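You operate a simulated robot arm through the tools that you are given. There is no shell and no other tool. Be economical: measure what you need, move in short steps, check, and stop when the job is done.

The job below is to be done with a simulated robot arm. You get a single attempt, and the scene is never put back.

## Task
Dry slide C5 at 50 on the island's drying plate, then switch off.
Fine: dry it under the closed lid; leave it there and the dial at 50.

The check looks at the end state, three seconds after you hand in, the way a careful person would. Anything else that was tipped, shoved, dropped, spilled or broken makes it a failure. A push-on lid holds only when it is set on centred and level and pressed home; a screw cap is set on level and turned clockwise until tight.

## Robot
A 7-joint arm with a two-finger gripper, hanging from a carriage that runs on a rail from [0, -2.763] to [0, 0.117] (x, y) and turns from -4.608 to 7.4 rad about z. Base frame: it is fixed where the carriage stands at the start and does not move with it; the origin is on the floor, on the carriage's upright axis, x ahead of it, y to its left, z up; the surface under the hand at the start is at about z = 0.88. Units: m, rad, N and s.
With the tool pointing down near the work surface it reaches from about 0.1 to 0.52 m from the robot's upright axis, wherever it stands. Its first joint turns from -2.897 to 2.897 rad. Places, roughly: dark top of the drying plate [0.4, 0.5, 0.9]; plate dial [0.3, 0.6, 0.9]; plate lid [0.5, 0.5, 1]; plate switch [0.3, 0.4, 0.9]. Payload 1.37 kg.
The TCP is the grasp point between the finger pads, 0.016 m short of the fingertips. In the tool frame z runs along the fingers and y along their closing line. Largest opening 0.092 m; the body of the gripper starts 0.074 m behind the TCP.
Orientation is that of the tool frame in the base frame, as [roll, pitch, yaw] about the fixed x, y, z axes, in that order (R = Rz(yaw) Ry(pitch) Rx(roll)). With the fingers straight down and closing along the base's y, the tool's x points along the base's -x, its y along +y and its z along -z.

## Interface
- The arm moves only by the tool play_rows. Its argument "deltas" is a list of rows, each a list of 7 numbers: the finger opening in cm, from 0 to 9.2, then the shift along the tool's x, y, z in units of 150 mm (1.0 is 150 mm), then the turn, a rotation vector about the tool's x, y, z in units of 120 degrees (1.0 is 120 degrees). In form: [[grip, tx, ty, tz, ax, ay, az], ...]. A call has 1 to 20 rows; each row is the pose to reach, as a shift and turn from the pose commanded when the call began, along the tool's axes at that moment. A call with a number of a shift or a turn outside -1 to 1 is refused whole. A row lasts 0.2 s, in which the tool goes at most 0.05 m and 0.15 rad; a call with a longer step from one row to the next is refused whole, and so is a gripper value outside its range. A pose out of reach is approached as far as the arm can. The call stops where the force on the tool passes 40 N (or 10 N more than at its start, if that is more) or the arm is blocked; 0.2 s more then pass. The fingers move at their own pace and stop on an object; they squeeze with about 24 N. The grip force told is the motor's: it shows also when the fingers shut on nothing. Time passes only in rows, and 0.2 s behind the last, so rows that repeat a pose let the fingers close. It gives the time, the measured TCP pose, the force on the tool (base axes), the opening and the grip force at its end, in the units of the frame above (readings bear some noise), with the torque about the TCP (base axes, N m) and any sound that the robot's microphone picked up.
- Cameras (640 x 400 px; columns grow to the right, rows downward): "scene" is now at [0.233, 0.0504, 1.6797]; the picture's right is [0.82, -0.57, 0.00], its down [-0.52, -0.75, -0.41] and it looks along [0.23, 0.33, -0.91] (base axes); focal length 260 px, centre (320, 200). "wrist" rides on the gripper at [0.071, 0.019, -0.111] in the tool frame; the picture's right is [-0.26, 0.97, 0.00], its down [-0.78, -0.21, -0.59] and it looks along [-0.57, -0.15, 0.81] (tool axes); focal length 280 px, centre (320, 200). There is no depth. A picture from a camera that has moved, and an enlarged one, comes with that camera's place and axes in the base frame and with its lens.
- get_image(camera): a new picture of that camera. It takes no simulated time.
- raise_lower(by): slides the trunk up (or, below 0, down) by that many m; the arm and the scene camera ride with it, the base frame stays. It gives what a move gives, with no picture.
- steer(legs): drives the robot by 1 to 6 legs, each [ahead, left, turn to the left] in m, m and rad, along the robot's own axes; the way and the turn of a leg run together, so that a leg with both is an arc; at most 1.5 m and 3.142 rad a leg. The arm and the cameras ride along, it lands a little off, and it stops where it bumps. It keeps to its track: a leg is cut to what the track allows. It gives what a move gives.
- pan_tilt(pan, tilt): turns the head with the scene camera to pan (to the left, within 2.705 rad either way) and tilt (down, from -0.506 to 1.204), counted from straight ahead of the robot. It gives what a move gives.
- enlarge(camera, box): a new picture of the part [left, top, right, bottom] of that camera's present view, enlarged. It takes no simulated time.
- close_job(): hands the job in; it is judged then, once.

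Go step by step. Nothing tells you exact positions but the pictures and the camera data: compare them with the known pose of the tool, close in by small moves and look again before you grip or let go. The budget is 120 turns and 98 pictures, counting those below and the enlarged ones. Unless the task says otherwise, let go and move clear before handing in, and close with one line.

The tools are called after "Emit:" as name(argument=value, ...) on one line, values as JSON. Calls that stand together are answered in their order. play_rows: Moves the arm, as the interface text tells. Its arguments: {"type":"object","properties":{"deltas":{"type":"array","items":{"type":"array","items":{"type":"number"}}}},"required":["deltas"]} The other tools are called the same way: raise_lower (by) slides the trunk up or down; steer (legs) drives the base; pan_tilt (pan, tilt) turns the head that bears the scene camera; get_image (camera) takes a picture; enlarge (camera, box) takes an enlarged picture of a part of a camera's view; close_job () hands the job in.

At the start:

```text
t: 0.0
tcp_pos: [0.2531, 0.1578, 0.9997]
tcp_rot: [3.141, 0.0, -3.141]
force: [1.3, 0.0, 0.4]
ft_torque: [0.04, 0.02, 0.01]
finger_gap: 0.0919
grip_force: 0.0
trunk travel left (down, up): [-0.5, 0.16]
robot x, y, heading: [-0.0022, 0.0032, -0.001]
head pan, tilt: [0.962, 1.154]
```

scene: 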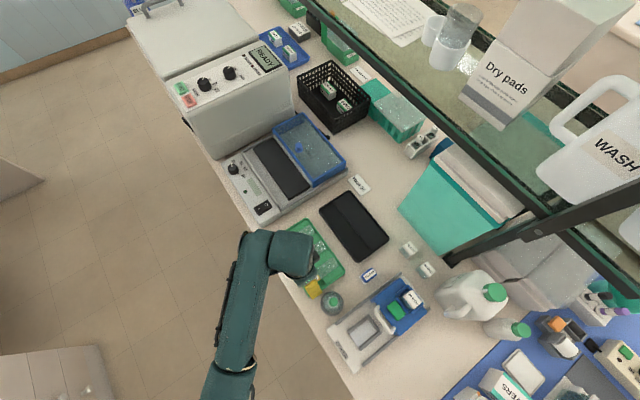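
wrist: 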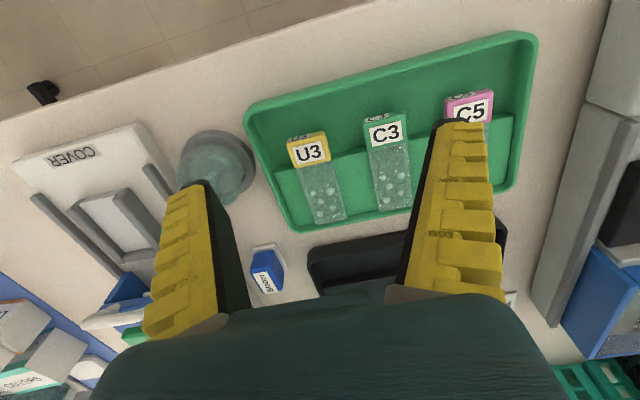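

The wrist view shows a green tray with slides U3, C3 and C5, and the drying plate with its dial, switch and blue lid is to the left. I'll look closer at both.

Emit:
enlarge(camera="scene", box=[200, 100, 380, 240])

Emit:
enlarge(camera="wrist", box=[240, 20, 560, 240])

```text
2.86 times, centred on (290, 170) of scene
camera zoom: at [0.233, 0.0504, 1.6797], right [0.82, -0.57, 0.0], down [-0.52, -0.75, -0.41], along [0.23, 0.33, -0.91], focal length 743 px, centre (406, 286)
```

zoom: 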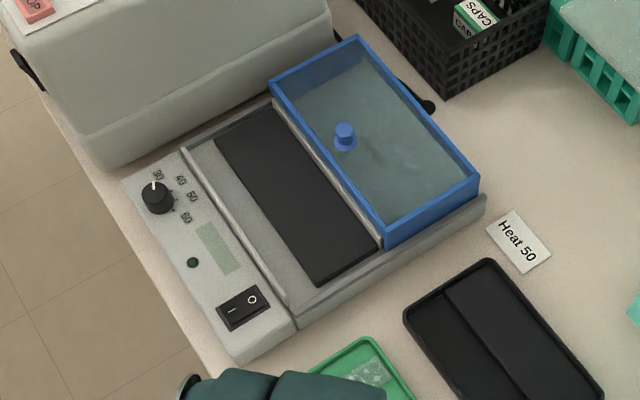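

```text
1.82 times, centred on (400, 130) of wrist
camera zoom: at [0.1827, 0.1779, 1.1106], right [0.26, 0.97, 0.0], down [0.78, -0.21, 0.59], along [0.57, -0.15, -0.81], focal length 510 px, centre (174, 327)
```

zoom: 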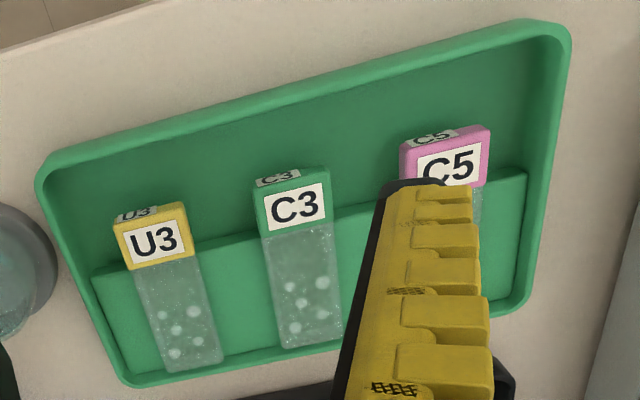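

The plate lies at about (0.385, 0.49). The dial is near (0.25, 0.58) and points to 30, and the switch is near (0.26, 0.40). The lid is parked behind the plate, on the +x side. C5 should be near (0.28, 0.27), running along x, so I'll move above it and look.

Emit:
play_rows(deltas=[[9.2, -0.06, 0.25, 0, 0, 0, 0], [9.2, -0.12, 0.5, 0, 0, 0, 0], [9.2, -0.18, 0.733, 0, 0, 0, 0], [9.2, -0.18, 0.733, 0, 0, 0, 0]])

Emit:
get_image(camera="wrist")

Emit:
get_image(camera="scene")

```text
t: 1.0
tcp_pos: [0.2814, 0.2689, 0.9986]
tcp_rot: [3.141, 0.0, 3.141]
force: [1.2, -0.1, -0.3]
ft_torque: [0.0, 0.02, 0.01]
finger_gap: 0.092
grip_force: 0.1
trunk travel left (down, up): [-0.5, 0.16]
robot x, y, heading: [-0.0021, 0.0008, 0.002]
head pan, tilt: [0.962, 1.154]
```

```text
93 pictures are left
camera wrist: at [0.2106, 0.2878, 1.1096], right [0.26, 0.96, 0.0], down [0.78, -0.21, 0.59], along [0.57, -0.15, -0.81], focal length 280 px, centre (320, 200)
```

wrist: 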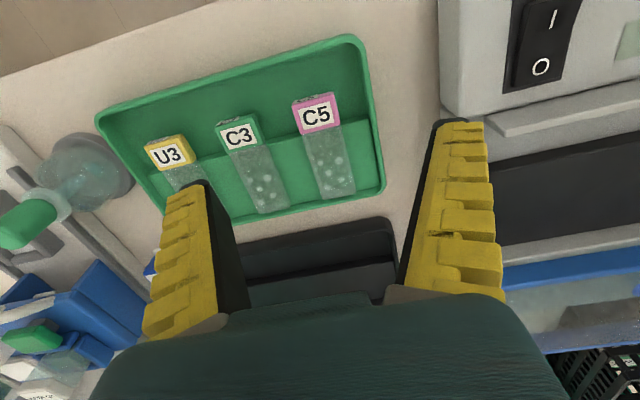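

```text
92 pictures are left
camera scene: at [0.233, 0.0505, 1.6797], right [0.82, -0.57, 0.0], down [-0.52, -0.75, -0.41], along [0.23, 0.33, -0.91], focal length 260 px, centre (320, 200)
```

scene: 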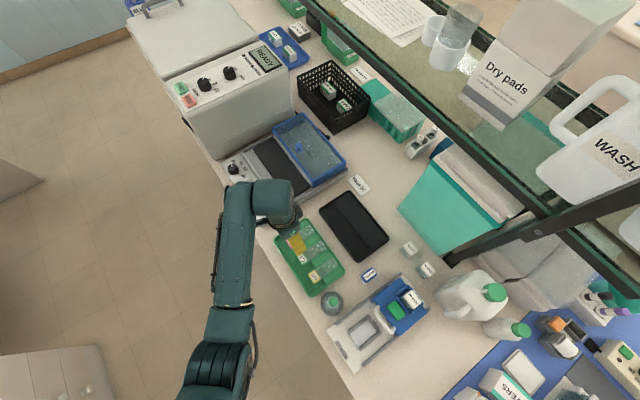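

C5's label is near (0.279, 0.267, 0.905) and about 34 mm wide. I'll centre over it, narrow the fingers to clear C3 and the tray wall, and go partway down.

Emit:
play_rows(deltas=[[4.8, 0.015, -0.012, 0.15, 0, 0, 0], [4.8, 0.015, -0.012, 0.3, 0, 0, 0], [4.8, 0.015, -0.012, 0.42, 0, 0, 0], [4.8, 0.015, -0.012, 0.42, 0, 0, 0]])

Emit:
get_image(camera="wrist")

Emit:
enlarge(camera="scene", box=[250, 190, 370, 300])

```text
t: 2.0
tcp_pos: [0.2781, 0.2659, 0.9363]
tcp_rot: [-3.14, 0.0, 3.142]
force: [-0.1, -0.1, 0.0]
ft_torque: [-0.04, -0.02, 0.02]
finger_gap: 0.0513
grip_force: 2.0
trunk travel left (down, up): [-0.5, 0.16]
robot x, y, heading: [-0.0007, 0.006, -0.002]
head pan, tilt: [0.962, 1.154]
```

```text
91 pictures are left
camera wrist: at [0.2074, 0.2863, 1.047], right [0.26, 0.97, 0.0], down [0.78, -0.21, 0.59], along [0.57, -0.15, -0.81], focal length 280 px, centre (320, 200)
```

wrist: 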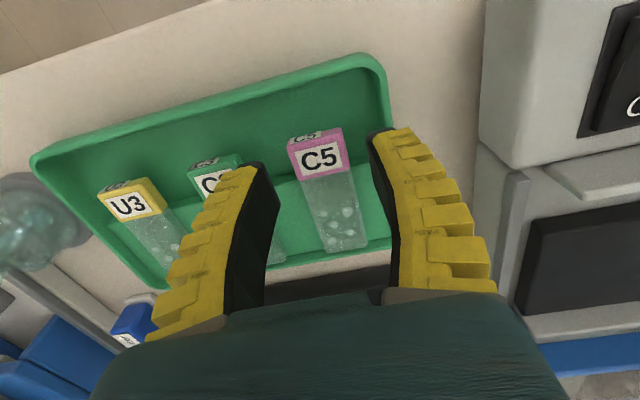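

```text
3.64 times, centred on (310, 245) of scene
camera zoom: at [0.2329, 0.0504, 1.6797], right [0.82, -0.57, 0.0], down [-0.52, -0.75, -0.41], along [0.23, 0.33, -0.91], focal length 946 px, centre (356, 36)
```

zoom: 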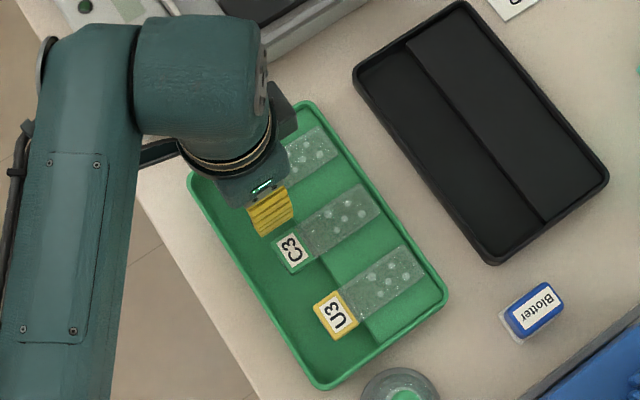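

The three views agree on the label at (0.279, 0.268, 0.905). I'll descend to it.

Emit:
play_rows(deltas=[[4.6, -0.007, 0.012, 0.08, 0, 0, 0], [4.6, -0.007, 0.012, 0.16, 0, 0, 0], [4.6, -0.007, 0.012, 0.2, 0, 0, 0], [4.6, -0.007, 0.012, 0.2, 0, 0, 0]])

Emit:
get_image(camera="wrist")

```text
t: 3.0
tcp_pos: [0.2819, 0.2688, 0.9104]
tcp_rot: [3.139, 0.006, -3.141]
force: [-2.8, -10.0, 35.0]
ft_torque: [1.33, 0.44, 0.21]
finger_gap: 0.0421
grip_force: 1.5
trunk travel left (down, up): [-0.5, 0.16]
robot x, y, heading: [0.0025, -0.0002, -0.0]
head pan, tilt: [0.962, 1.154]
```

```text
89 pictures are left
camera wrist: at [0.2106, 0.2883, 1.0196], right [0.26, 0.96, 0.0], down [0.78, -0.21, 0.59], along [0.57, -0.15, -0.81], focal length 280 px, centre (320, 200)
```

wrist: 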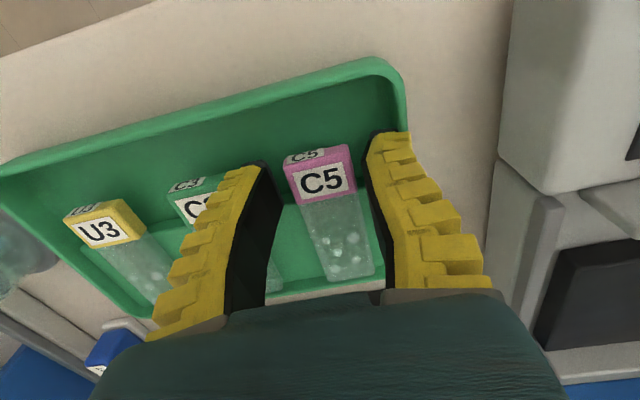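

The right finger touched the tray's side wall, with its tips at z≈0.894, which is already beside the label. I'll back up slightly, shift 2 mm away from the wall and close.

Emit:
play_rows(deltas=[[4.2, 0.01, -0.013, -0.035, 0, 0, 0], [4.0, 0.01, -0.013, -0.035, 0, 0, 0], [3.8, 0.01, -0.013, -0.02, 0, 0, 0], [3.8, 0.01, -0.013, -0.015, 0, 0, 0], [3.8, 0.01, -0.013, -0.015, 0, 0, 0]])

Emit:
get_image(camera="wrist")

```text
t: 4.2
tcp_pos: [0.2787, 0.2668, 0.9109]
tcp_rot: [3.14, 0.001, 3.141]
force: [-1.2, -0.9, 23.8]
ft_torque: [0.94, 0.33, 0.06]
finger_gap: 0.0393
grip_force: 4.7
trunk travel left (down, up): [-0.5, 0.16]
robot x, y, heading: [0.002, -0.0007, -0.003]
head pan, tilt: [0.962, 1.154]
```

```text
88 pictures are left
camera wrist: at [0.2079, 0.2872, 1.0204], right [0.26, 0.97, 0.0], down [0.78, -0.21, 0.59], along [0.57, -0.15, -0.81], focal length 280 px, centre (320, 200)
```

wrist: 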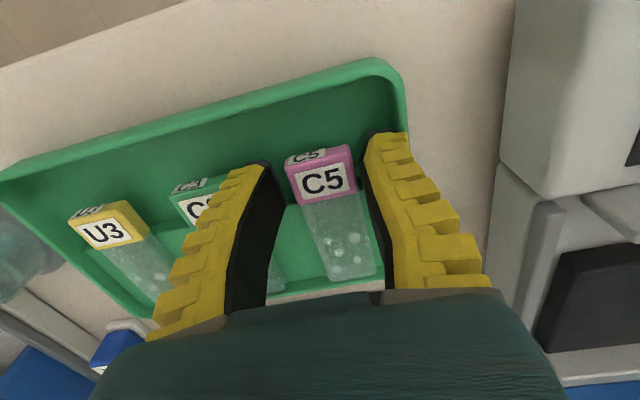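

It's still resting lightly on the wall. I'll lift 4 mm and close on the label.

Emit:
play_rows(deltas=[[3.8, 0, -0.007, -0.027, 0, 0, 0], [3.0, 0, -0.007, -0.027, 0, 0, 0], [2.4, 0, -0.007, -0.027, 0, 0, 0], [2.4, 0, -0.007, -0.027, 0, 0, 0]])

Emit:
get_image(camera="wrist")

```text
t: 5.2
tcp_pos: [0.2784, 0.2661, 0.9141]
tcp_rot: [3.14, -0.001, 3.141]
force: [-0.8, 2.7, 13.5]
ft_torque: [0.49, 0.01, 0.03]
finger_gap: 0.0278
grip_force: 5.5
trunk travel left (down, up): [-0.5, 0.16]
robot x, y, heading: [-0.0025, -0.0001, -0.001]
head pan, tilt: [0.962, 1.154]
```

```text
87 pictures are left
camera wrist: at [0.2073, 0.2858, 1.0238], right [0.26, 0.97, 0.0], down [0.78, -0.21, 0.59], along [0.57, -0.15, -0.81], focal length 280 px, centre (320, 200)
```

wrist: 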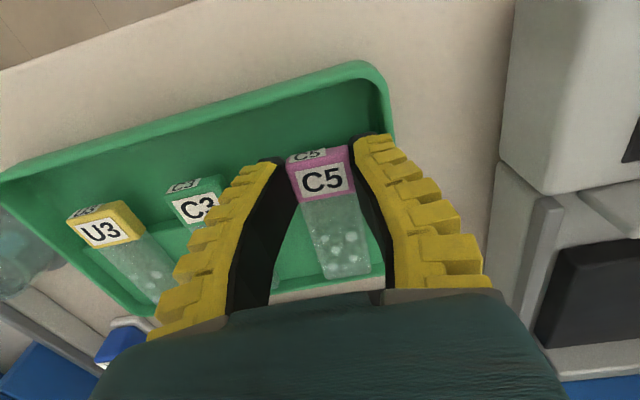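

The tray shifted slightly, so I need to see where the right finger is touching.

Emit:
enlarge(camera="wrist", box=[230, 50, 430, 200])

```text
2.67 times, centred on (330, 125) of wrist
camera zoom: at [0.2073, 0.2858, 1.0238], right [0.26, 0.97, 0.0], down [0.78, -0.21, 0.59], along [0.57, -0.15, -0.81], focal length 748 px, centre (293, 400)
```

zoom: 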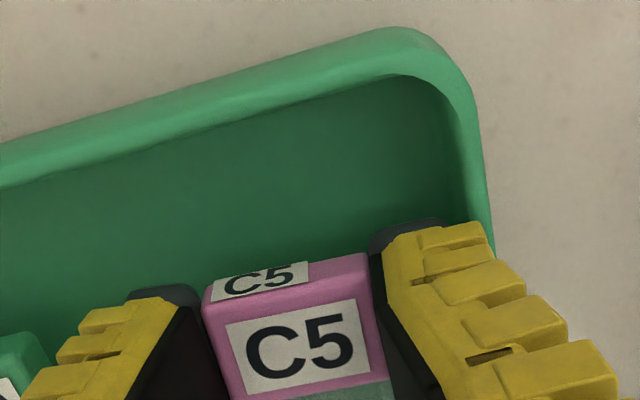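

The right finger's outer side is resting on the tray rim. I'll raise 2–3 mm to free it and close fully.

Emit:
play_rows(deltas=[[2.8, 0, 0, -0.025, 0, 0, 0], [2.0, 0, 0, -0.025, 0, 0, 0], [1.5, 0, 0, -0.025, 0, 0, 0], [1.5, 0, 0, -0.025, 0, 0, 0]])

Emit:
enlarge(camera="wrist", box=[150, 50, 450, 280])

```text
t: 6.2
tcp_pos: [0.2772, 0.2652, 0.9167]
tcp_rot: [-3.14, 0.0, -3.141]
force: [-1.0, -1.7, 6.1]
ft_torque: [-0.15, -0.04, -0.1]
finger_gap: 0.0219
grip_force: 23.6
trunk travel left (down, up): [-0.5, 0.16]
robot x, y, heading: [-0.0008, 0.0025, 0.002]
head pan, tilt: [0.962, 1.154]
```

```text
1.74 times, centred on (300, 165) of wrist
camera zoom: at [0.2069, 0.2843, 1.0271], right [0.26, 0.96, 0.0], down [0.78, -0.21, 0.59], along [0.57, -0.16, -0.81], focal length 488 px, centre (355, 261)
```

zoom: 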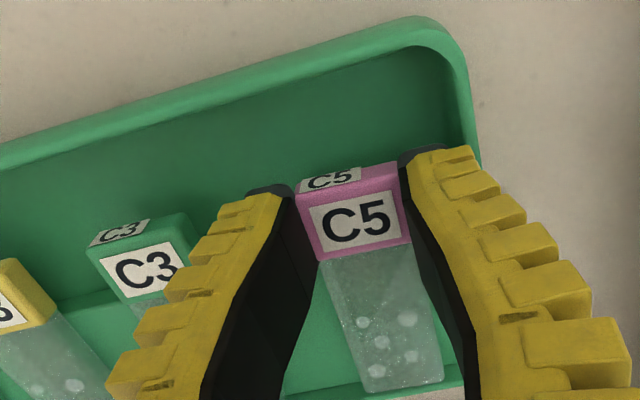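

C5 is gripped at 22 mm with 24 N. I'll lift it straight up and check.

Emit:
play_rows(deltas=[[1.5, 0, 0, -0.1, 0, 0, 0], [1.5, 0, 0, -0.25, 0, 0, 0], [1.5, 0, 0, -0.45, 0, 0, 0], [1.5, 0, 0, -0.7, 0, 0, 0], [1.5, 0, 0, -0.8, 0, 0, 0]])

Emit:
get_image(camera="wrist")

Emit:
enlarge(camera="scene", box=[220, 130, 380, 310])

```text
t: 7.4
tcp_pos: [0.2782, 0.2655, 1.0371]
tcp_rot: [3.141, -0.001, -3.141]
force: [0.0, 0.0, 0.4]
ft_torque: [-0.01, 0.0, 0.0]
finger_gap: 0.0193
grip_force: 2.7
trunk travel left (down, up): [-0.5, 0.16]
robot x, y, heading: [-0.0007, -0.0023, 0.002]
head pan, tilt: [0.962, 1.154]
```

```text
84 pictures are left
camera wrist: at [0.2073, 0.2845, 1.1478], right [0.26, 0.96, 0.0], down [0.78, -0.21, 0.59], along [0.57, -0.15, -0.81], focal length 280 px, centre (320, 200)
```

wrist: 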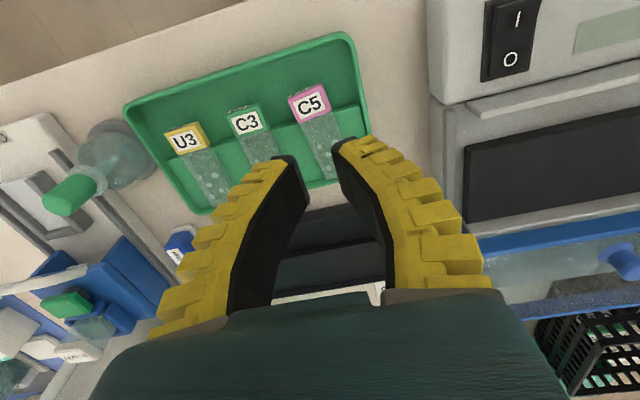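

```text
2.22 times, centred on (300, 220) of scene
camera zoom: at [0.233, 0.0504, 1.6796], right [0.82, -0.57, 0.0], down [-0.52, -0.75, -0.41], along [0.23, 0.33, -0.91], focal length 578 px, centre (364, 156)
```

zoom: 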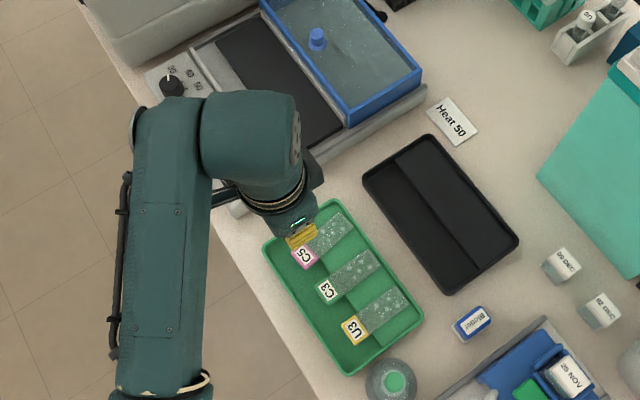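

The grip caught only the label's top edge and slipped, so C5 is still in the tray, now near y≈0.258. The label is about 22 mm wide. I'll re-centre with a 36 mm opening, which clears the rim, and go deeper.

Emit:
play_rows(deltas=[[3.6, 0, -0.05, 0.2, 0, 0, 0], [3.6, 0, -0.05, 0.4, 0, 0, 0], [3.6, 0, -0.05, 0.68, 0, 0, 0], [3.6, 0, -0.05, 0.68, 0, 0, 0]])

Emit:
enlarge(camera="wrist", box=[150, 50, 450, 280])

```text
t: 8.4
tcp_pos: [0.278, 0.258, 0.9344]
tcp_rot: [3.14, 0.0, 3.141]
force: [1.0, -0.3, -0.3]
ft_torque: [-0.02, 0.0, 0.0]
finger_gap: 0.0395
grip_force: 2.7
trunk travel left (down, up): [-0.5, 0.16]
robot x, y, heading: [-0.001, 0.0008, 0.003]
head pan, tilt: [0.962, 1.154]
```

```text
1.74 times, centred on (300, 165) of wrist
camera zoom: at [0.207, 0.2771, 1.0456], right [0.26, 0.97, 0.0], down [0.78, -0.21, 0.59], along [0.57, -0.15, -0.81], focal length 488 px, centre (355, 261)
```

zoom: 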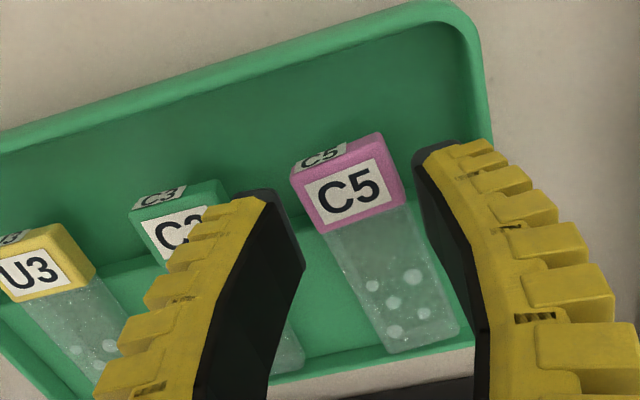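

The label actually looks about 33 mm wide, since the compliant fingertips splayed on it. I'll open to 42 mm, stay centred at y≈0.257, and go deeper.

Emit:
play_rows(deltas=[[4.2, 0, -0.007, 0.0, 0, 0, 0], [4.2, 0, -0.007, 0.05, 0, 0, 0], [4.2, 0, -0.007, 0.1, 0, 0, 0], [4.2, 0, -0.007, 0.15, 0, 0, 0], [4.2, 0, -0.007, 0.18, 0, 0, 0], [4.2, 0, -0.007, 0.18, 0, 0, 0]])

Emit:
enlarge(camera="wrist", box=[150, 50, 450, 280])

```text
t: 9.8
tcp_pos: [0.2777, 0.256, 0.9084]
tcp_rot: [-3.142, 0.001, -3.14]
force: [-0.6, -0.2, -0.4]
ft_torque: [-0.03, 0.01, 0.0]
finger_gap: 0.0452
grip_force: 2.3
trunk travel left (down, up): [-0.5, 0.16]
robot x, y, heading: [0.0003, 0.0024, -0.001]
head pan, tilt: [0.962, 1.154]
```

```text
1.74 times, centred on (300, 165) of wrist
camera zoom: at [0.2072, 0.2759, 1.0187], right [0.26, 0.97, 0.0], down [0.78, -0.21, 0.59], along [0.57, -0.15, -0.81], focal length 488 px, centre (355, 261)
```

zoom: 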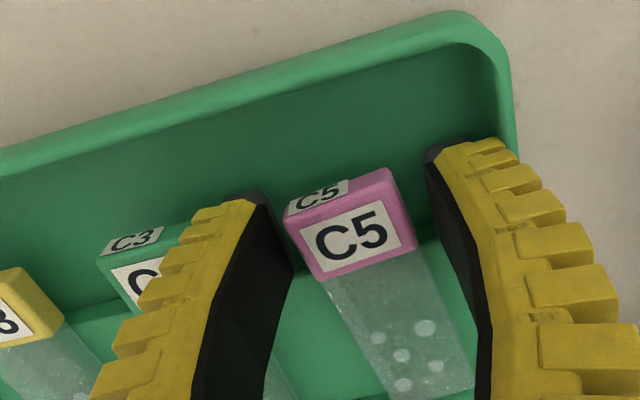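

There's no contact now and the label sits between the fingers. I'll go a few mm lower and close.

Emit:
play_rows(deltas=[[4.2, 0, 0, 0.015, 0, 0, 0], [4.2, 0, 0, 0.027, 0, 0, 0], [3.2, 0, 0, 0.027, 0, 0, 0], [1.8, 0, 0, 0.027, 0, 0, 0], [1.0, 0, 0, 0.027, 0, 0, 0], [1.0, 0, 0, 0.027, 0, 0, 0]])

Emit:
enlarge(camera="wrist", box=[150, 50, 450, 280])

```text
t: 11.2
tcp_pos: [0.2794, 0.2573, 0.9048]
tcp_rot: [3.14, 0.001, -3.141]
force: [-2.5, -1.8, 6.8]
ft_torque: [0.0, -0.13, 0.03]
finger_gap: 0.0254
grip_force: 24.3
trunk travel left (down, up): [-0.5, 0.16]
robot x, y, heading: [0.0006, 0.0026, 0.002]
head pan, tilt: [0.962, 1.154]
```

```text
1.74 times, centred on (300, 165) of wrist
camera zoom: at [0.2074, 0.2765, 1.0151], right [0.26, 0.97, 0.0], down [0.78, -0.21, 0.59], along [0.57, -0.15, -0.81], focal length 488 px, centre (355, 261)
```

zoom: 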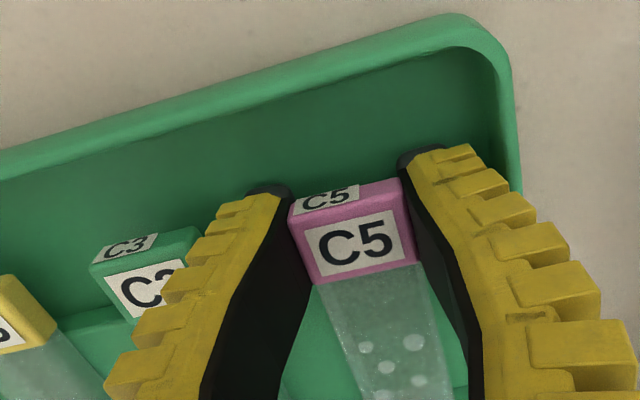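

The gap is 25.4 mm and the grip is firm at 24 N. I'll lift.

Emit:
play_rows(deltas=[[1.0, 0, 0, -0.06, 0, 0, 0], [1.0, 0, 0, -0.2, 0, 0, 0], [1.0, 0, 0, -0.4, 0, 0, 0], [1.0, 0, 0, -0.65, 0, 0, 0], [1.0, 0, 0, -0.9, 0, 0, 0], [1.0, 0, 0, -1.0, 0, 0, 0]])

Emit:
get_image(camera="wrist")

```text
t: 12.6
tcp_pos: [0.2775, 0.2556, 1.0541]
tcp_rot: [3.142, -0.002, 3.141]
force: [0.0, 0.0, 0.2]
ft_torque: [0.02, 0.03, 0.01]
finger_gap: 0.0236
grip_force: 24.1
trunk travel left (down, up): [-0.5, 0.16]
robot x, y, heading: [0.0005, 0.0016, 0.003]
head pan, tilt: [0.962, 1.154]
```

```text
79 pictures are left
camera wrist: at [0.2068, 0.2758, 1.165], right [0.26, 0.97, 0.0], down [0.78, -0.21, 0.59], along [0.57, -0.15, -0.81], focal length 280 px, centre (320, 200)
```

wrist: 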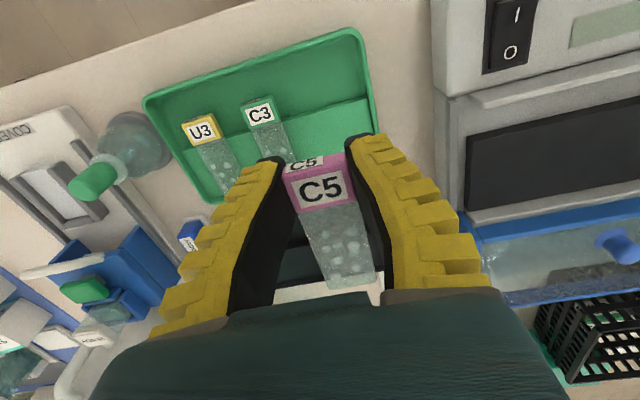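

C5 is held level. Next I'll drive the carriage to the track's end (+y) to reach the plate, then look.

Emit:
steer(legs=[[0, 0.113, 0]])

Emit:
get_image(camera="wrist")

Emit:
get_image(camera="scene")

```text
t: 13.8
tcp_pos: [0.2778, 0.3706, 1.0548]
tcp_rot: [-3.142, -0.001, 3.141]
force: [0.6, -0.2, -0.2]
ft_torque: [0.0, 0.05, -0.01]
finger_gap: 0.0233
grip_force: 24.1
trunk travel left (down, up): [-0.5, 0.16]
robot x, y, heading: [-0.0022, 0.1138, 0.003]
head pan, tilt: [0.962, 1.154]
```

```text
78 pictures are left
camera wrist: at [0.207, 0.3893, 1.1649], right [0.26, 0.96, 0.0], down [0.78, -0.21, 0.59], along [0.57, -0.15, -0.81], focal length 280 px, centre (320, 200)
```

wrist: 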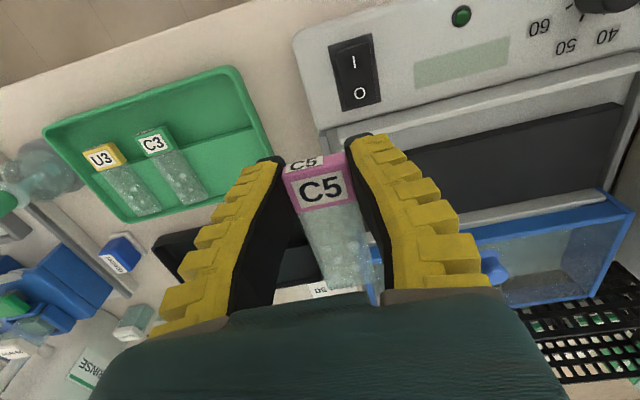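

```text
77 pictures are left
camera scene: at [0.233, 0.1639, 1.6796], right [0.82, -0.57, 0.0], down [-0.52, -0.75, -0.41], along [0.23, 0.33, -0.91], focal length 260 px, centre (320, 200)
```

scene: 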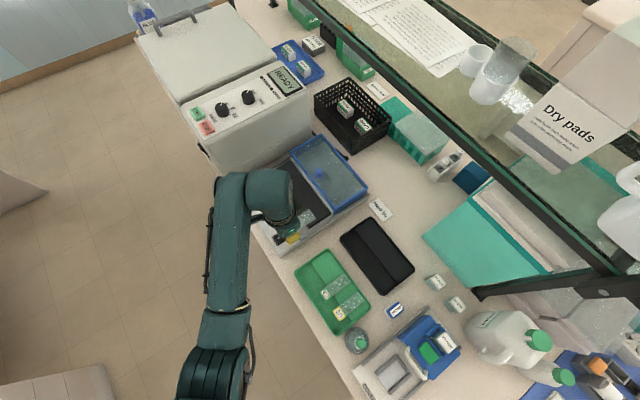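

I'm at the track's end, and the device seems to have end rails with the lid parked at the back. I'll enlarge both views for the plate, lid and switch details.

Emit:
enlarge(camera="scene", box=[230, 120, 390, 260])

Emit:
enlarge(camera="wrist", box=[290, 0, 640, 220])

```text
2.86 times, centred on (310, 190) of scene
camera zoom: at [0.233, 0.1639, 1.6796], right [0.82, -0.57, 0.0], down [-0.52, -0.75, -0.41], along [0.23, 0.33, -0.91], focal length 743 px, centre (349, 229)
```

zoom: 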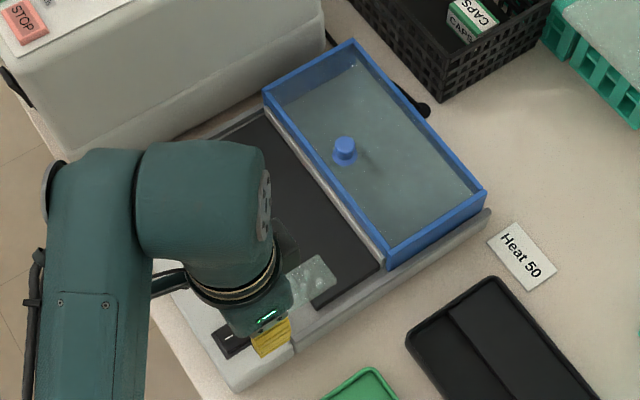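

```text
1.82 times, centred on (465, 110) of wrist
camera zoom: at [0.207, 0.3893, 1.1649], right [0.26, 0.96, 0.0], down [0.78, -0.21, 0.59], along [0.57, -0.15, -0.81], focal length 510 px, centre (56, 364)
```

zoom: 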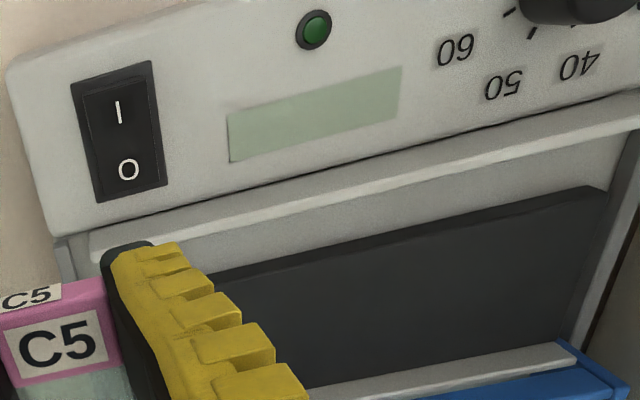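

Emit:
enlarge(camera="wrist", box=[260, 130, 400, 310])

```text
2.22 times, centred on (330, 220) of wrist
camera zoom: at [0.207, 0.3893, 1.1649], right [0.26, 0.96, 0.0], down [0.78, -0.21, 0.59], along [0.57, -0.15, -0.81], focal length 623 px, centre (298, 156)
```

zoom: 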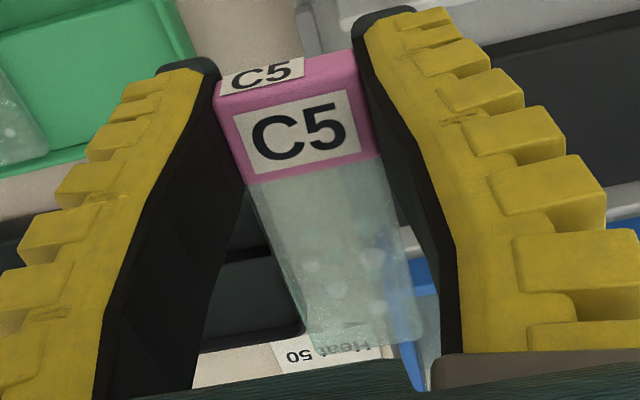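

The slide is held level. It spans from TCP−0.012 to TCP+0.079 in x. I'll rise and move over the plate so the wrist camera can see all of it, which also tests reach.

Emit:
play_rows(deltas=[[1.0, -0.06, 0.1, -0.2, 0, 0, 0], [1.0, -0.17, 0.3, -0.4, 0, 0, 0], [1.0, -0.28, 0.5, -0.5, 0, 0, 0], [1.0, -0.4, 0.7, -0.5, 0, 0, 0], [1.0, -0.51, 0.86, -0.5, 0, 0, 0], [1.0, -0.51, 0.86, -0.5, 0, 0, 0]])

Emit:
get_image(camera="wrist")

```text
t: 15.2
tcp_pos: [0.3557, 0.4989, 1.13]
tcp_rot: [3.139, 0.0, 3.141]
force: [-0.4, 0.1, -0.6]
ft_torque: [0.02, 0.03, 0.02]
finger_gap: 0.0235
grip_force: 23.7
trunk travel left (down, up): [-0.5, 0.16]
robot x, y, heading: [-0.002, 0.1147, -0.001]
head pan, tilt: [0.962, 1.154]
```

```text
73 pictures are left
camera wrist: at [0.2846, 0.5191, 1.2404], right [0.26, 0.96, 0.0], down [0.78, -0.21, 0.59], along [0.57, -0.15, -0.81], focal length 280 px, centre (320, 200)
```

wrist: 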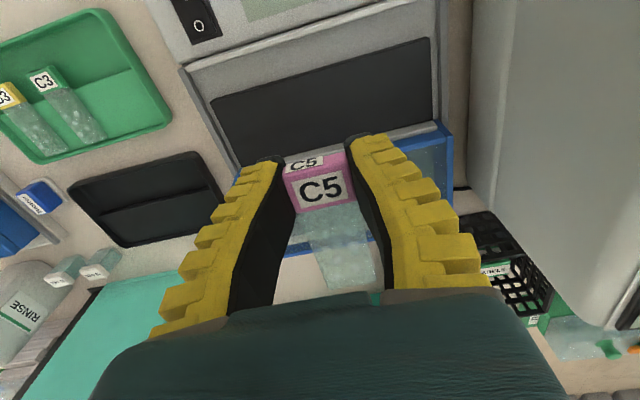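

Triangulating gives the plate top at z≈0.9275, x 0.341–0.428 and y 0.382–0.614. A gray strip in front of it could take the overhanging label. I'll zoom in there.

Emit:
enlarge(camera="wrist", box=[170, 0, 460, 190])

Emit:
pan_tilt(pan=1.15, tilt=0.95)

Emit:
get_image(camera="scene")

```text
2.11 times, centred on (315, 95) of wrist
camera zoom: at [0.2846, 0.5191, 1.2404], right [0.26, 0.96, 0.0], down [0.78, -0.21, 0.59], along [0.57, -0.15, -0.81], focal length 590 px, centre (330, 421)
```

zoom: 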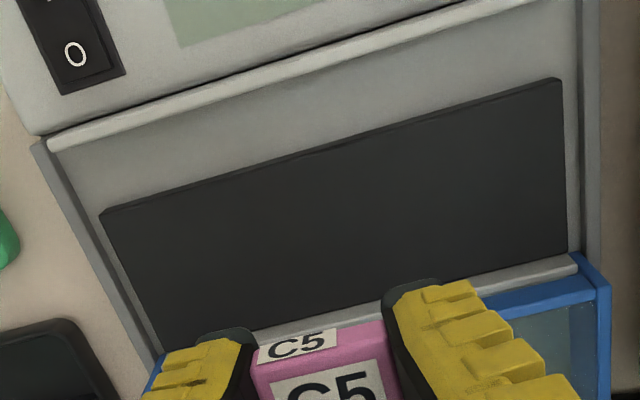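

```text
t: 15.9
tcp_pos: [0.3545, 0.4988, 1.1299]
tcp_rot: [3.141, -0.001, 3.141]
force: [1.1, -0.7, -1.0]
ft_torque: [0.05, 0.02, 0.0]
finger_gap: 0.0235
grip_force: 24.4
trunk travel left (down, up): [-0.5, 0.16]
robot x, y, heading: [0.0005, 0.1148, 0.002]
head pan, tilt: [1.15, 0.949]
```

```text
71 pictures are left
camera scene: at [0.2287, 0.1816, 1.6931], right [0.91, -0.41, 0.0], down [-0.33, -0.74, -0.58], along [0.24, 0.53, -0.81], focal length 260 px, centre (320, 200)
```

scene: 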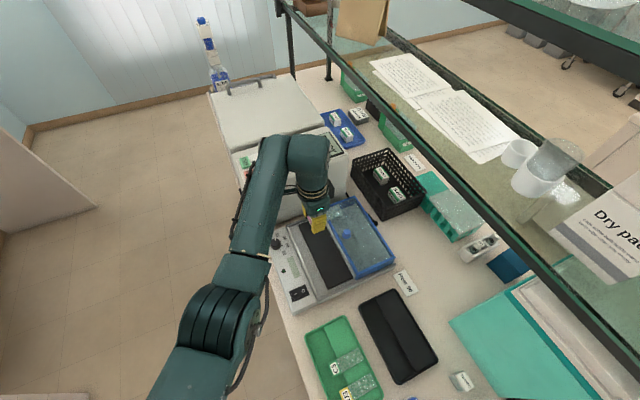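

The strip is about 30 mm wide (x 0.312–0.342), just right for the label and fingers. I'll go to x≈0.329 and down to z≈0.985.

Emit:
play_rows(deltas=[[1.0, 0.1, 0, 0.2, 0, 0, 0], [1.0, 0.17, 0, 0.45, 0, 0, 0], [1.0, 0.17, 0, 0.7, 0, 0, 0], [1.0, 0.17, 0, 0.97, 0, 0, 0], [1.0, 0.17, 0, 0.97, 0, 0, 0]])

Emit:
get_image(camera="wrist")

Emit:
enlarge(camera="scene", box=[260, 180, 420, 310])

```text
t: 17.1
tcp_pos: [0.33, 0.4994, 0.9837]
tcp_rot: [3.142, 0.0, 3.141]
force: [0.6, 0.3, -1.0]
ft_torque: [0.03, 0.02, 0.03]
finger_gap: 0.0238
grip_force: 24.0
trunk travel left (down, up): [-0.5, 0.16]
robot x, y, heading: [-0.0009, 0.1129, -0.001]
head pan, tilt: [1.15, 0.949]
```

```text
70 pictures are left
camera wrist: at [0.2581, 0.5191, 1.0936], right [0.26, 0.96, 0.0], down [0.78, -0.21, 0.59], along [0.57, -0.15, -0.81], focal length 280 px, centre (320, 200)
```

wrist: 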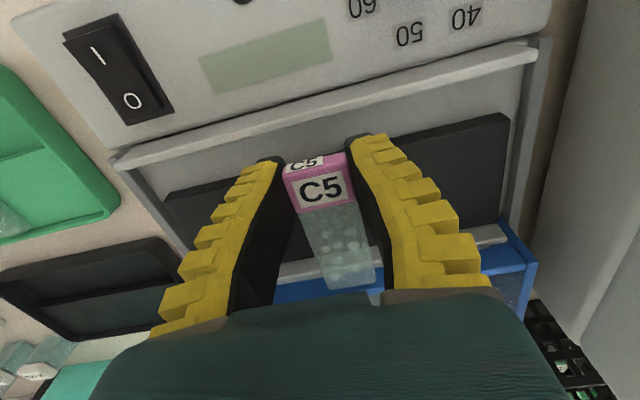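

```text
3.08 times, centred on (340, 245) of scene
camera zoom: at [0.2287, 0.1816, 1.6931], right [0.91, -0.41, 0.0], down [-0.33, -0.74, -0.58], along [0.24, 0.53, -0.81], focal length 800 px, centre (258, 62)
```

zoom: 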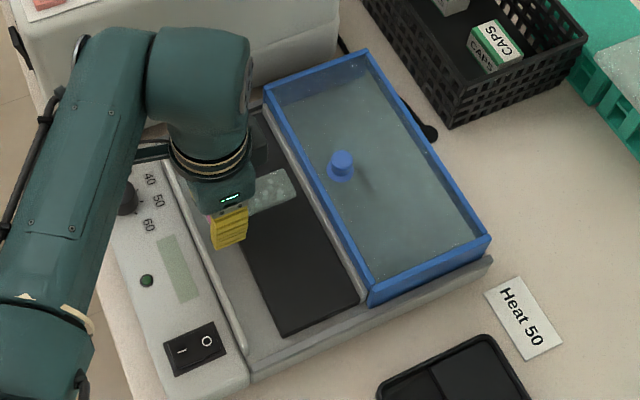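

The corner positions check out (front edge x≈0.341, z≈0.9275). I'll descend slowly and watch for contact.

Emit:
play_rows(deltas=[[1.0, 0.01, 0, 0.1, 0, 0, 0], [1.0, 0.01, 0, 0.2, 0, 0, 0], [1.0, 0.01, 0, 0.24, 0, 0, 0], [1.0, 0.01, 0, 0.24, 0, 0, 0]])

Emit:
get_image(camera="wrist")

```text
t: 18.1
tcp_pos: [0.3271, 0.4993, 0.9486]
tcp_rot: [3.14, 0.001, 3.14]
force: [0.0, 0.2, -0.9]
ft_torque: [0.01, 0.05, 0.03]
finger_gap: 0.0238
grip_force: 24.0
trunk travel left (down, up): [-0.5, 0.16]
robot x, y, heading: [0.0017, 0.1133, 0.003]
head pan, tilt: [1.15, 0.949]
```

```text
68 pictures are left
camera wrist: at [0.2568, 0.5185, 1.0583], right [0.26, 0.96, 0.0], down [0.78, -0.21, 0.59], along [0.57, -0.15, -0.81], focal length 280 px, centre (320, 200)
```

wrist: 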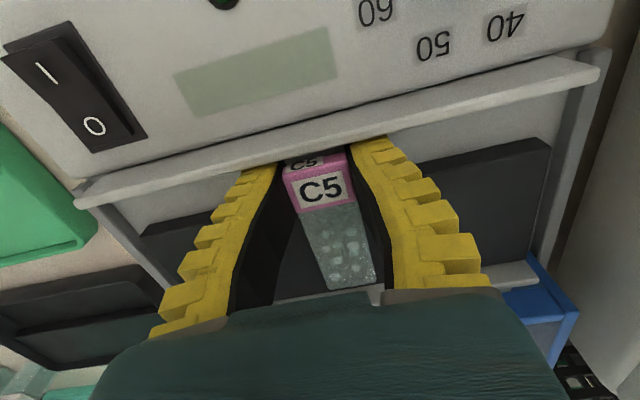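

The fingers are down between the front fence and the plate with no contact. I'll continue down in small steps.

Emit:
play_rows(deltas=[[1.0, 0, 0, 0.015, 0, 0, 0], [1.0, 0, 0, 0.03, 0, 0, 0], [1.0, 0, 0, 0.04, 0, 0, 0]])

```text
t: 18.9
tcp_pos: [0.3276, 0.4984, 0.9437]
tcp_rot: [3.141, 0.001, -3.141]
force: [-2.2, -1.9, 7.4]
ft_torque: [-0.06, -0.11, -0.08]
finger_gap: 0.0251
grip_force: 23.8
trunk travel left (down, up): [-0.5, 0.16]
robot x, y, heading: [-0.0015, 0.1128, -0.0]
head pan, tilt: [1.15, 0.949]
```

There's light contact ahead of the TCP, either the glass or the tips. I'll press 1.5 mm further to tell which.

Emit:
play_rows(deltas=[[1.0, 0, 0, 0.005, 0, 0, 0], [1.0, 0, 0, 0.01, 0, 0, 0], [1.0, 0, 0, 0.01, 0, 0, 0]])

Emit:
get_image(camera="wrist")

```text
t: 19.8
tcp_pos: [0.3274, 0.5002, 0.9408]
tcp_rot: [3.14, 0.0, -3.142]
force: [-2.8, -2.4, 15.8]
ft_torque: [0.04, -0.19, 0.03]
finger_gap: 0.0284
grip_force: 23.9
trunk travel left (down, up): [-0.5, 0.16]
robot x, y, heading: [-0.0027, 0.1163, -0.008]
head pan, tilt: [1.15, 0.949]
```

```text
67 pictures are left
camera wrist: at [0.2571, 0.5191, 1.0516], right [0.26, 0.96, 0.0], down [0.78, -0.21, 0.59], along [0.57, -0.15, -0.81], focal length 280 px, centre (320, 200)
```

wrist: 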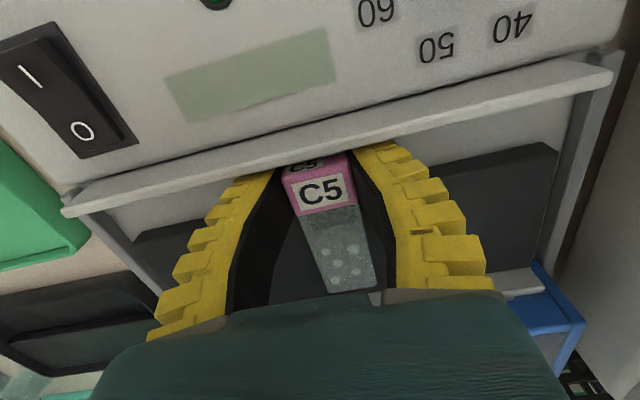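

I'll relieve the pressure slightly and open.

Emit:
play_rows(deltas=[[1.0, 0, 0, -0.01, 0, 0, 0], [3.6, 0, 0, -0.01, 0, 0, 0], [4.4, 0, 0, -0.01, 0, 0, 0], [4.4, 0, 0, -0.01, 0, 0, 0]])

Emit:
get_image(camera="wrist")

```text
t: 20.8
tcp_pos: [0.3285, 0.4986, 0.9426]
tcp_rot: [3.141, 0.0, 3.141]
force: [-0.2, -0.2, -0.1]
ft_torque: [0.0, -0.01, 0.03]
finger_gap: 0.0471
grip_force: 2.4
trunk travel left (down, up): [-0.5, 0.16]
robot x, y, heading: [-0.0007, 0.1127, -0.0]
head pan, tilt: [1.15, 0.949]
```

```text
66 pictures are left
camera wrist: at [0.2566, 0.5184, 1.0523], right [0.26, 0.96, 0.0], down [0.78, -0.21, 0.59], along [0.57, -0.15, -0.81], focal length 280 px, centre (320, 200)
```

wrist: 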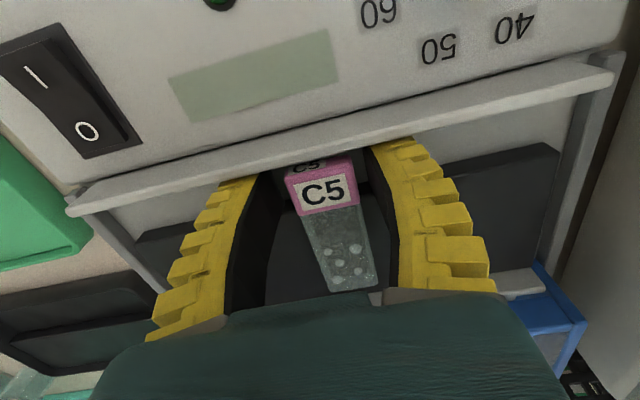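

C5 is resting on the plate. I'll rise straight up and check.

Emit:
play_rows(deltas=[[4.8, 0, 0, -0.1, 0, 0, 0], [5.2, 0, 0, -0.3, 0, 0, 0], [5.2, 0, 0, -0.6, 0, 0, 0], [5.2, 0, 0, -0.9, 0, 0, 0], [5.2, 0, 0, -1.0, 0, 0, 0]])

Emit:
get_image(camera="wrist")

Emit:
enlarge(camera="scene", box=[260, 180, 420, 310])

```text
t: 21.9
tcp_pos: [0.3275, 0.4972, 1.0926]
tcp_rot: [3.141, 0.0, -3.141]
force: [0.6, -0.2, -0.1]
ft_torque: [-0.01, -0.02, 0.03]
finger_gap: 0.055
grip_force: 2.3
trunk travel left (down, up): [-0.5, 0.16]
robot x, y, heading: [-0.0031, 0.1102, 0.004]
head pan, tilt: [1.15, 0.949]
```

```text
65 pictures are left
camera wrist: at [0.2567, 0.5186, 1.203], right [0.26, 0.96, 0.0], down [0.78, -0.21, 0.59], along [0.57, -0.15, -0.81], focal length 280 px, centre (320, 200)
```

wrist: 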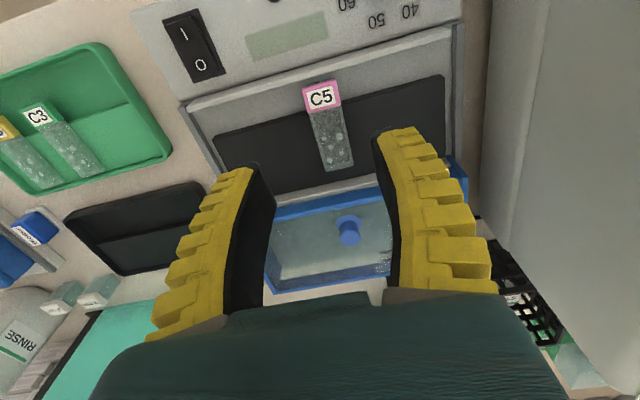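

```text
3.08 times, centred on (340, 245) of scene
camera zoom: at [0.2287, 0.1816, 1.6931], right [0.91, -0.41, 0.0], down [-0.33, -0.74, -0.58], along [0.24, 0.53, -0.81], focal length 800 px, centre (258, 62)
```

zoom: 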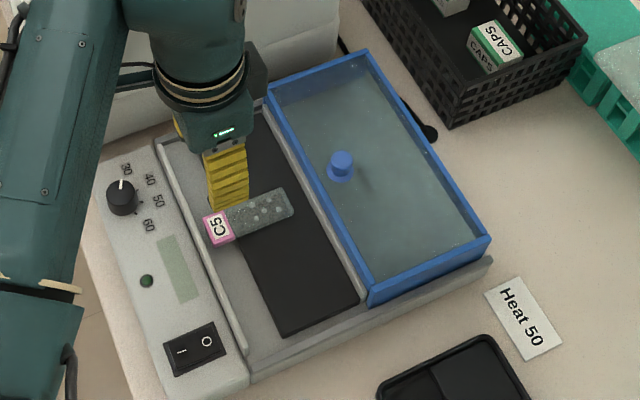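

C5 lies flat on the plate with its label hanging over the front edge. Next is the lid, so I'll zoom on its knob.

Emit:
enlarge(camera="wrist", box=[240, 130, 480, 300])

```text
2.35 times, centred on (360, 215) of wrist
camera zoom: at [0.2567, 0.5186, 1.203], right [0.26, 0.96, 0.0], down [0.78, -0.21, 0.59], along [0.57, -0.15, -0.81], focal length 660 px, centre (226, 165)
```

zoom: 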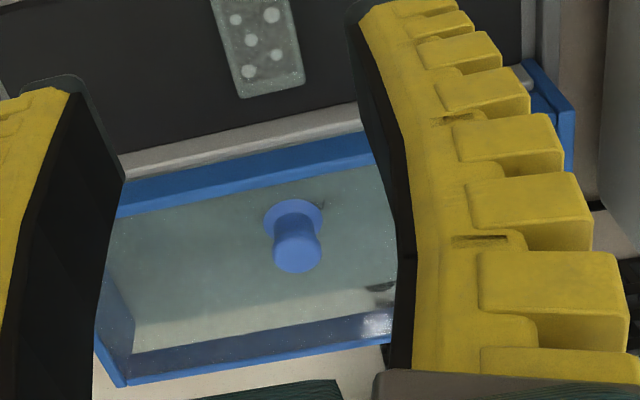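

The knob is at (0.461, 0.497), top z≈0.991, about 22 mm across. I'll try reaching above it.

Emit:
play_rows(deltas=[[5.0, -0.25, 0, 0.05, 0, 0, 0], [5.0, -0.5, 0, 0.1, 0, 0, 0], [5.0, -0.75, 0, 0.15, 0, 0, 0], [5.0, -0.89, 0, 0.2, 0, 0, 0], [5.0, -0.89, 0, 0.2, 0, 0, 0]])

Emit:
get_image(camera="wrist")

Emit:
get_image(camera="scene")

```text
t: 23.1
tcp_pos: [0.4516, 0.4888, 1.0666]
tcp_rot: [-3.141, -0.003, -3.14]
force: [0.3, 0.1, 0.1]
ft_torque: [0.02, -0.02, 0.02]
finger_gap: 0.0527
grip_force: 1.9
out of reach, approached as far as the arm can: row 4, 5
trunk travel left (down, up): [-0.5, 0.16]
robot x, y, heading: [-0.0022, 0.1123, 0.001]
head pan, tilt: [1.15, 0.949]
```

```text
62 pictures are left
camera wrist: at [0.3805, 0.5084, 1.1778], right [0.26, 0.96, 0.0], down [0.78, -0.21, 0.59], along [0.57, -0.15, -0.81], focal length 280 px, centre (320, 200)
```

wrist: 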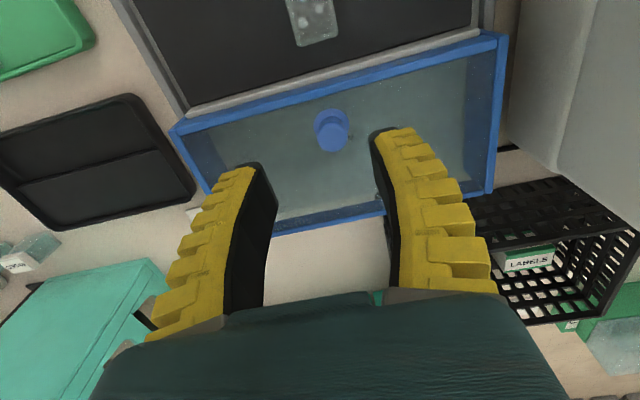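

```text
61 pictures are left
camera scene: at [0.2287, 0.1815, 1.6931], right [0.91, -0.41, 0.0], down [-0.33, -0.74, -0.58], along [0.24, 0.53, -0.81], focal length 260 px, centre (320, 200)
```

scene: 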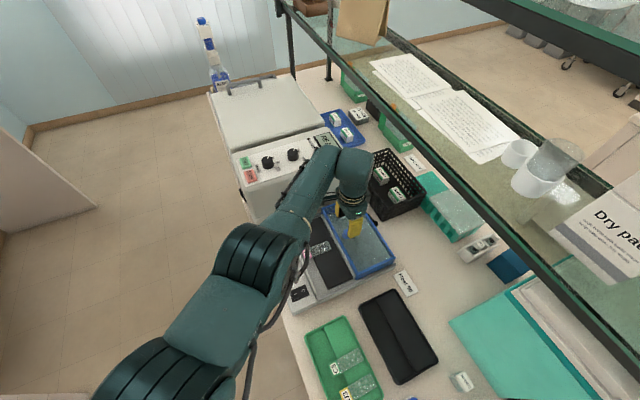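

The reach tops out about 10 mm short of the knob. I'll rise a bit, lower the trunk 8 cm, and see whether that extends the reach.

Emit:
play_rows(deltas=[[5.0, 0.15, 0, -0.2, 0, 0, 0], [5.0, 0.3, 0, -0.4, 0, 0, 0], [5.0, 0.3, 0, -0.55, 0, 0, 0], [5.0, 0.3, 0, -0.55, 0, 0, 0]])

Emit:
raise_lower(by=-0.08)

```text
t: 24.1
tcp_pos: [0.4047, 0.4882, 1.149]
tcp_rot: [3.141, 0.0, -3.141]
force: [0.8, -0.4, -0.5]
ft_torque: [-0.02, 0.01, -0.03]
finger_gap: 0.0531
grip_force: 2.0
trunk travel left (down, up): [-0.5, 0.16]
robot x, y, heading: [-0.0024, 0.115, -0.001]
head pan, tilt: [1.15, 0.949]
```

```text
t: 25.3
tcp_pos: [0.4064, 0.4882, 1.0695]
tcp_rot: [-3.141, -0.001, -3.141]
force: [0.7, 0.4, 0.2]
ft_torque: [0.04, 0.03, 0.01]
finger_gap: 0.0529
grip_force: 2.1
trunk travel left (down, up): [-0.42, 0.24]
robot x, y, heading: [0.0036, 0.114, 0.001]
head pan, tilt: [1.15, 0.949]
```

Now I'll try again for (0.463, 0.497) at z≈1.045, fingers open 5 cm above the knob.

Emit:
play_rows(deltas=[[5.0, -0.12, 0.02, 0.05, 0, 0, 0], [5.0, -0.25, 0.04, 0.1, 0, 0, 0], [5.0, -0.38, 0.06, 0.14, 0, 0, 0], [5.0, -0.38, 0.06, 0.14, 0, 0, 0]])

Emit:
get_image(camera="wrist")

```text
t: 26.3
tcp_pos: [0.4634, 0.4976, 1.05]
tcp_rot: [3.14, 0.003, 3.141]
force: [0.4, 0.5, -0.8]
ft_torque: [-0.02, 0.0, -0.04]
finger_gap: 0.053
grip_force: 2.2
trunk travel left (down, up): [-0.42, 0.24]
robot x, y, heading: [0.002, 0.1153, 0.002]
head pan, tilt: [1.15, 0.949]
```

```text
60 pictures are left
camera wrist: at [0.3927, 0.5177, 1.16], right [0.26, 0.96, 0.0], down [0.78, -0.21, 0.59], along [0.57, -0.15, -0.81], focal length 280 px, centre (320, 200)
```

wrist: 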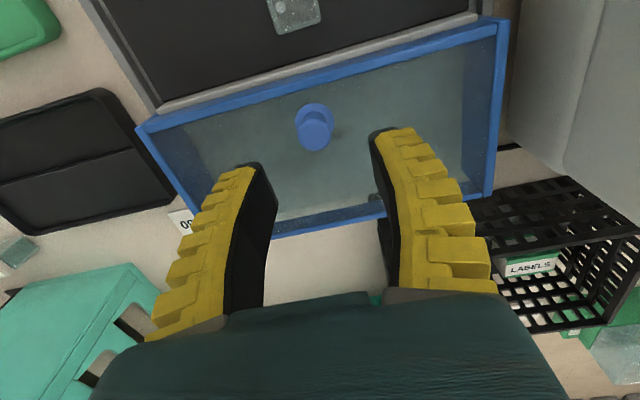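

Reach is fine now and the knob is confirmed at (0.462, 0.497). I'll descend on it and close.

Emit:
play_rows(deltas=[[5.0, 0.01, -0.006, 0.15, 0, 0, 0], [5.0, 0.01, -0.006, 0.3, 0, 0, 0], [5.0, 0.01, -0.006, 0.4, 0, 0, 0], [5.0, 0.01, -0.006, 0.415, 0, 0, 0], [5.0, 0.01, -0.006, 0.415, 0, 0, 0]])

Emit:
get_image(camera="wrist")

```text
t: 27.5
tcp_pos: [0.4524, 0.4879, 0.989]
tcp_rot: [3.142, 0.0, -3.141]
force: [0.1, -0.1, -0.3]
ft_torque: [0.0, 0.0, -0.01]
finger_gap: 0.053
grip_force: 2.0
out of reach, approached as far as the arm can: row 2, 3, 4, 5
trunk travel left (down, up): [-0.42, 0.24]
robot x, y, heading: [0.002, 0.1127, 0.003]
head pan, tilt: [1.15, 0.949]
```

```text
59 pictures are left
camera wrist: at [0.3824, 0.5081, 1.0998], right [0.26, 0.96, 0.0], down [0.78, -0.21, 0.59], along [0.57, -0.15, -0.81], focal length 280 px, centre (320, 200)
```

wrist: 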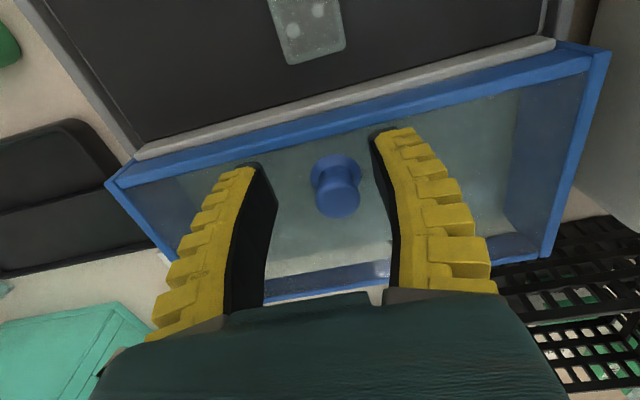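

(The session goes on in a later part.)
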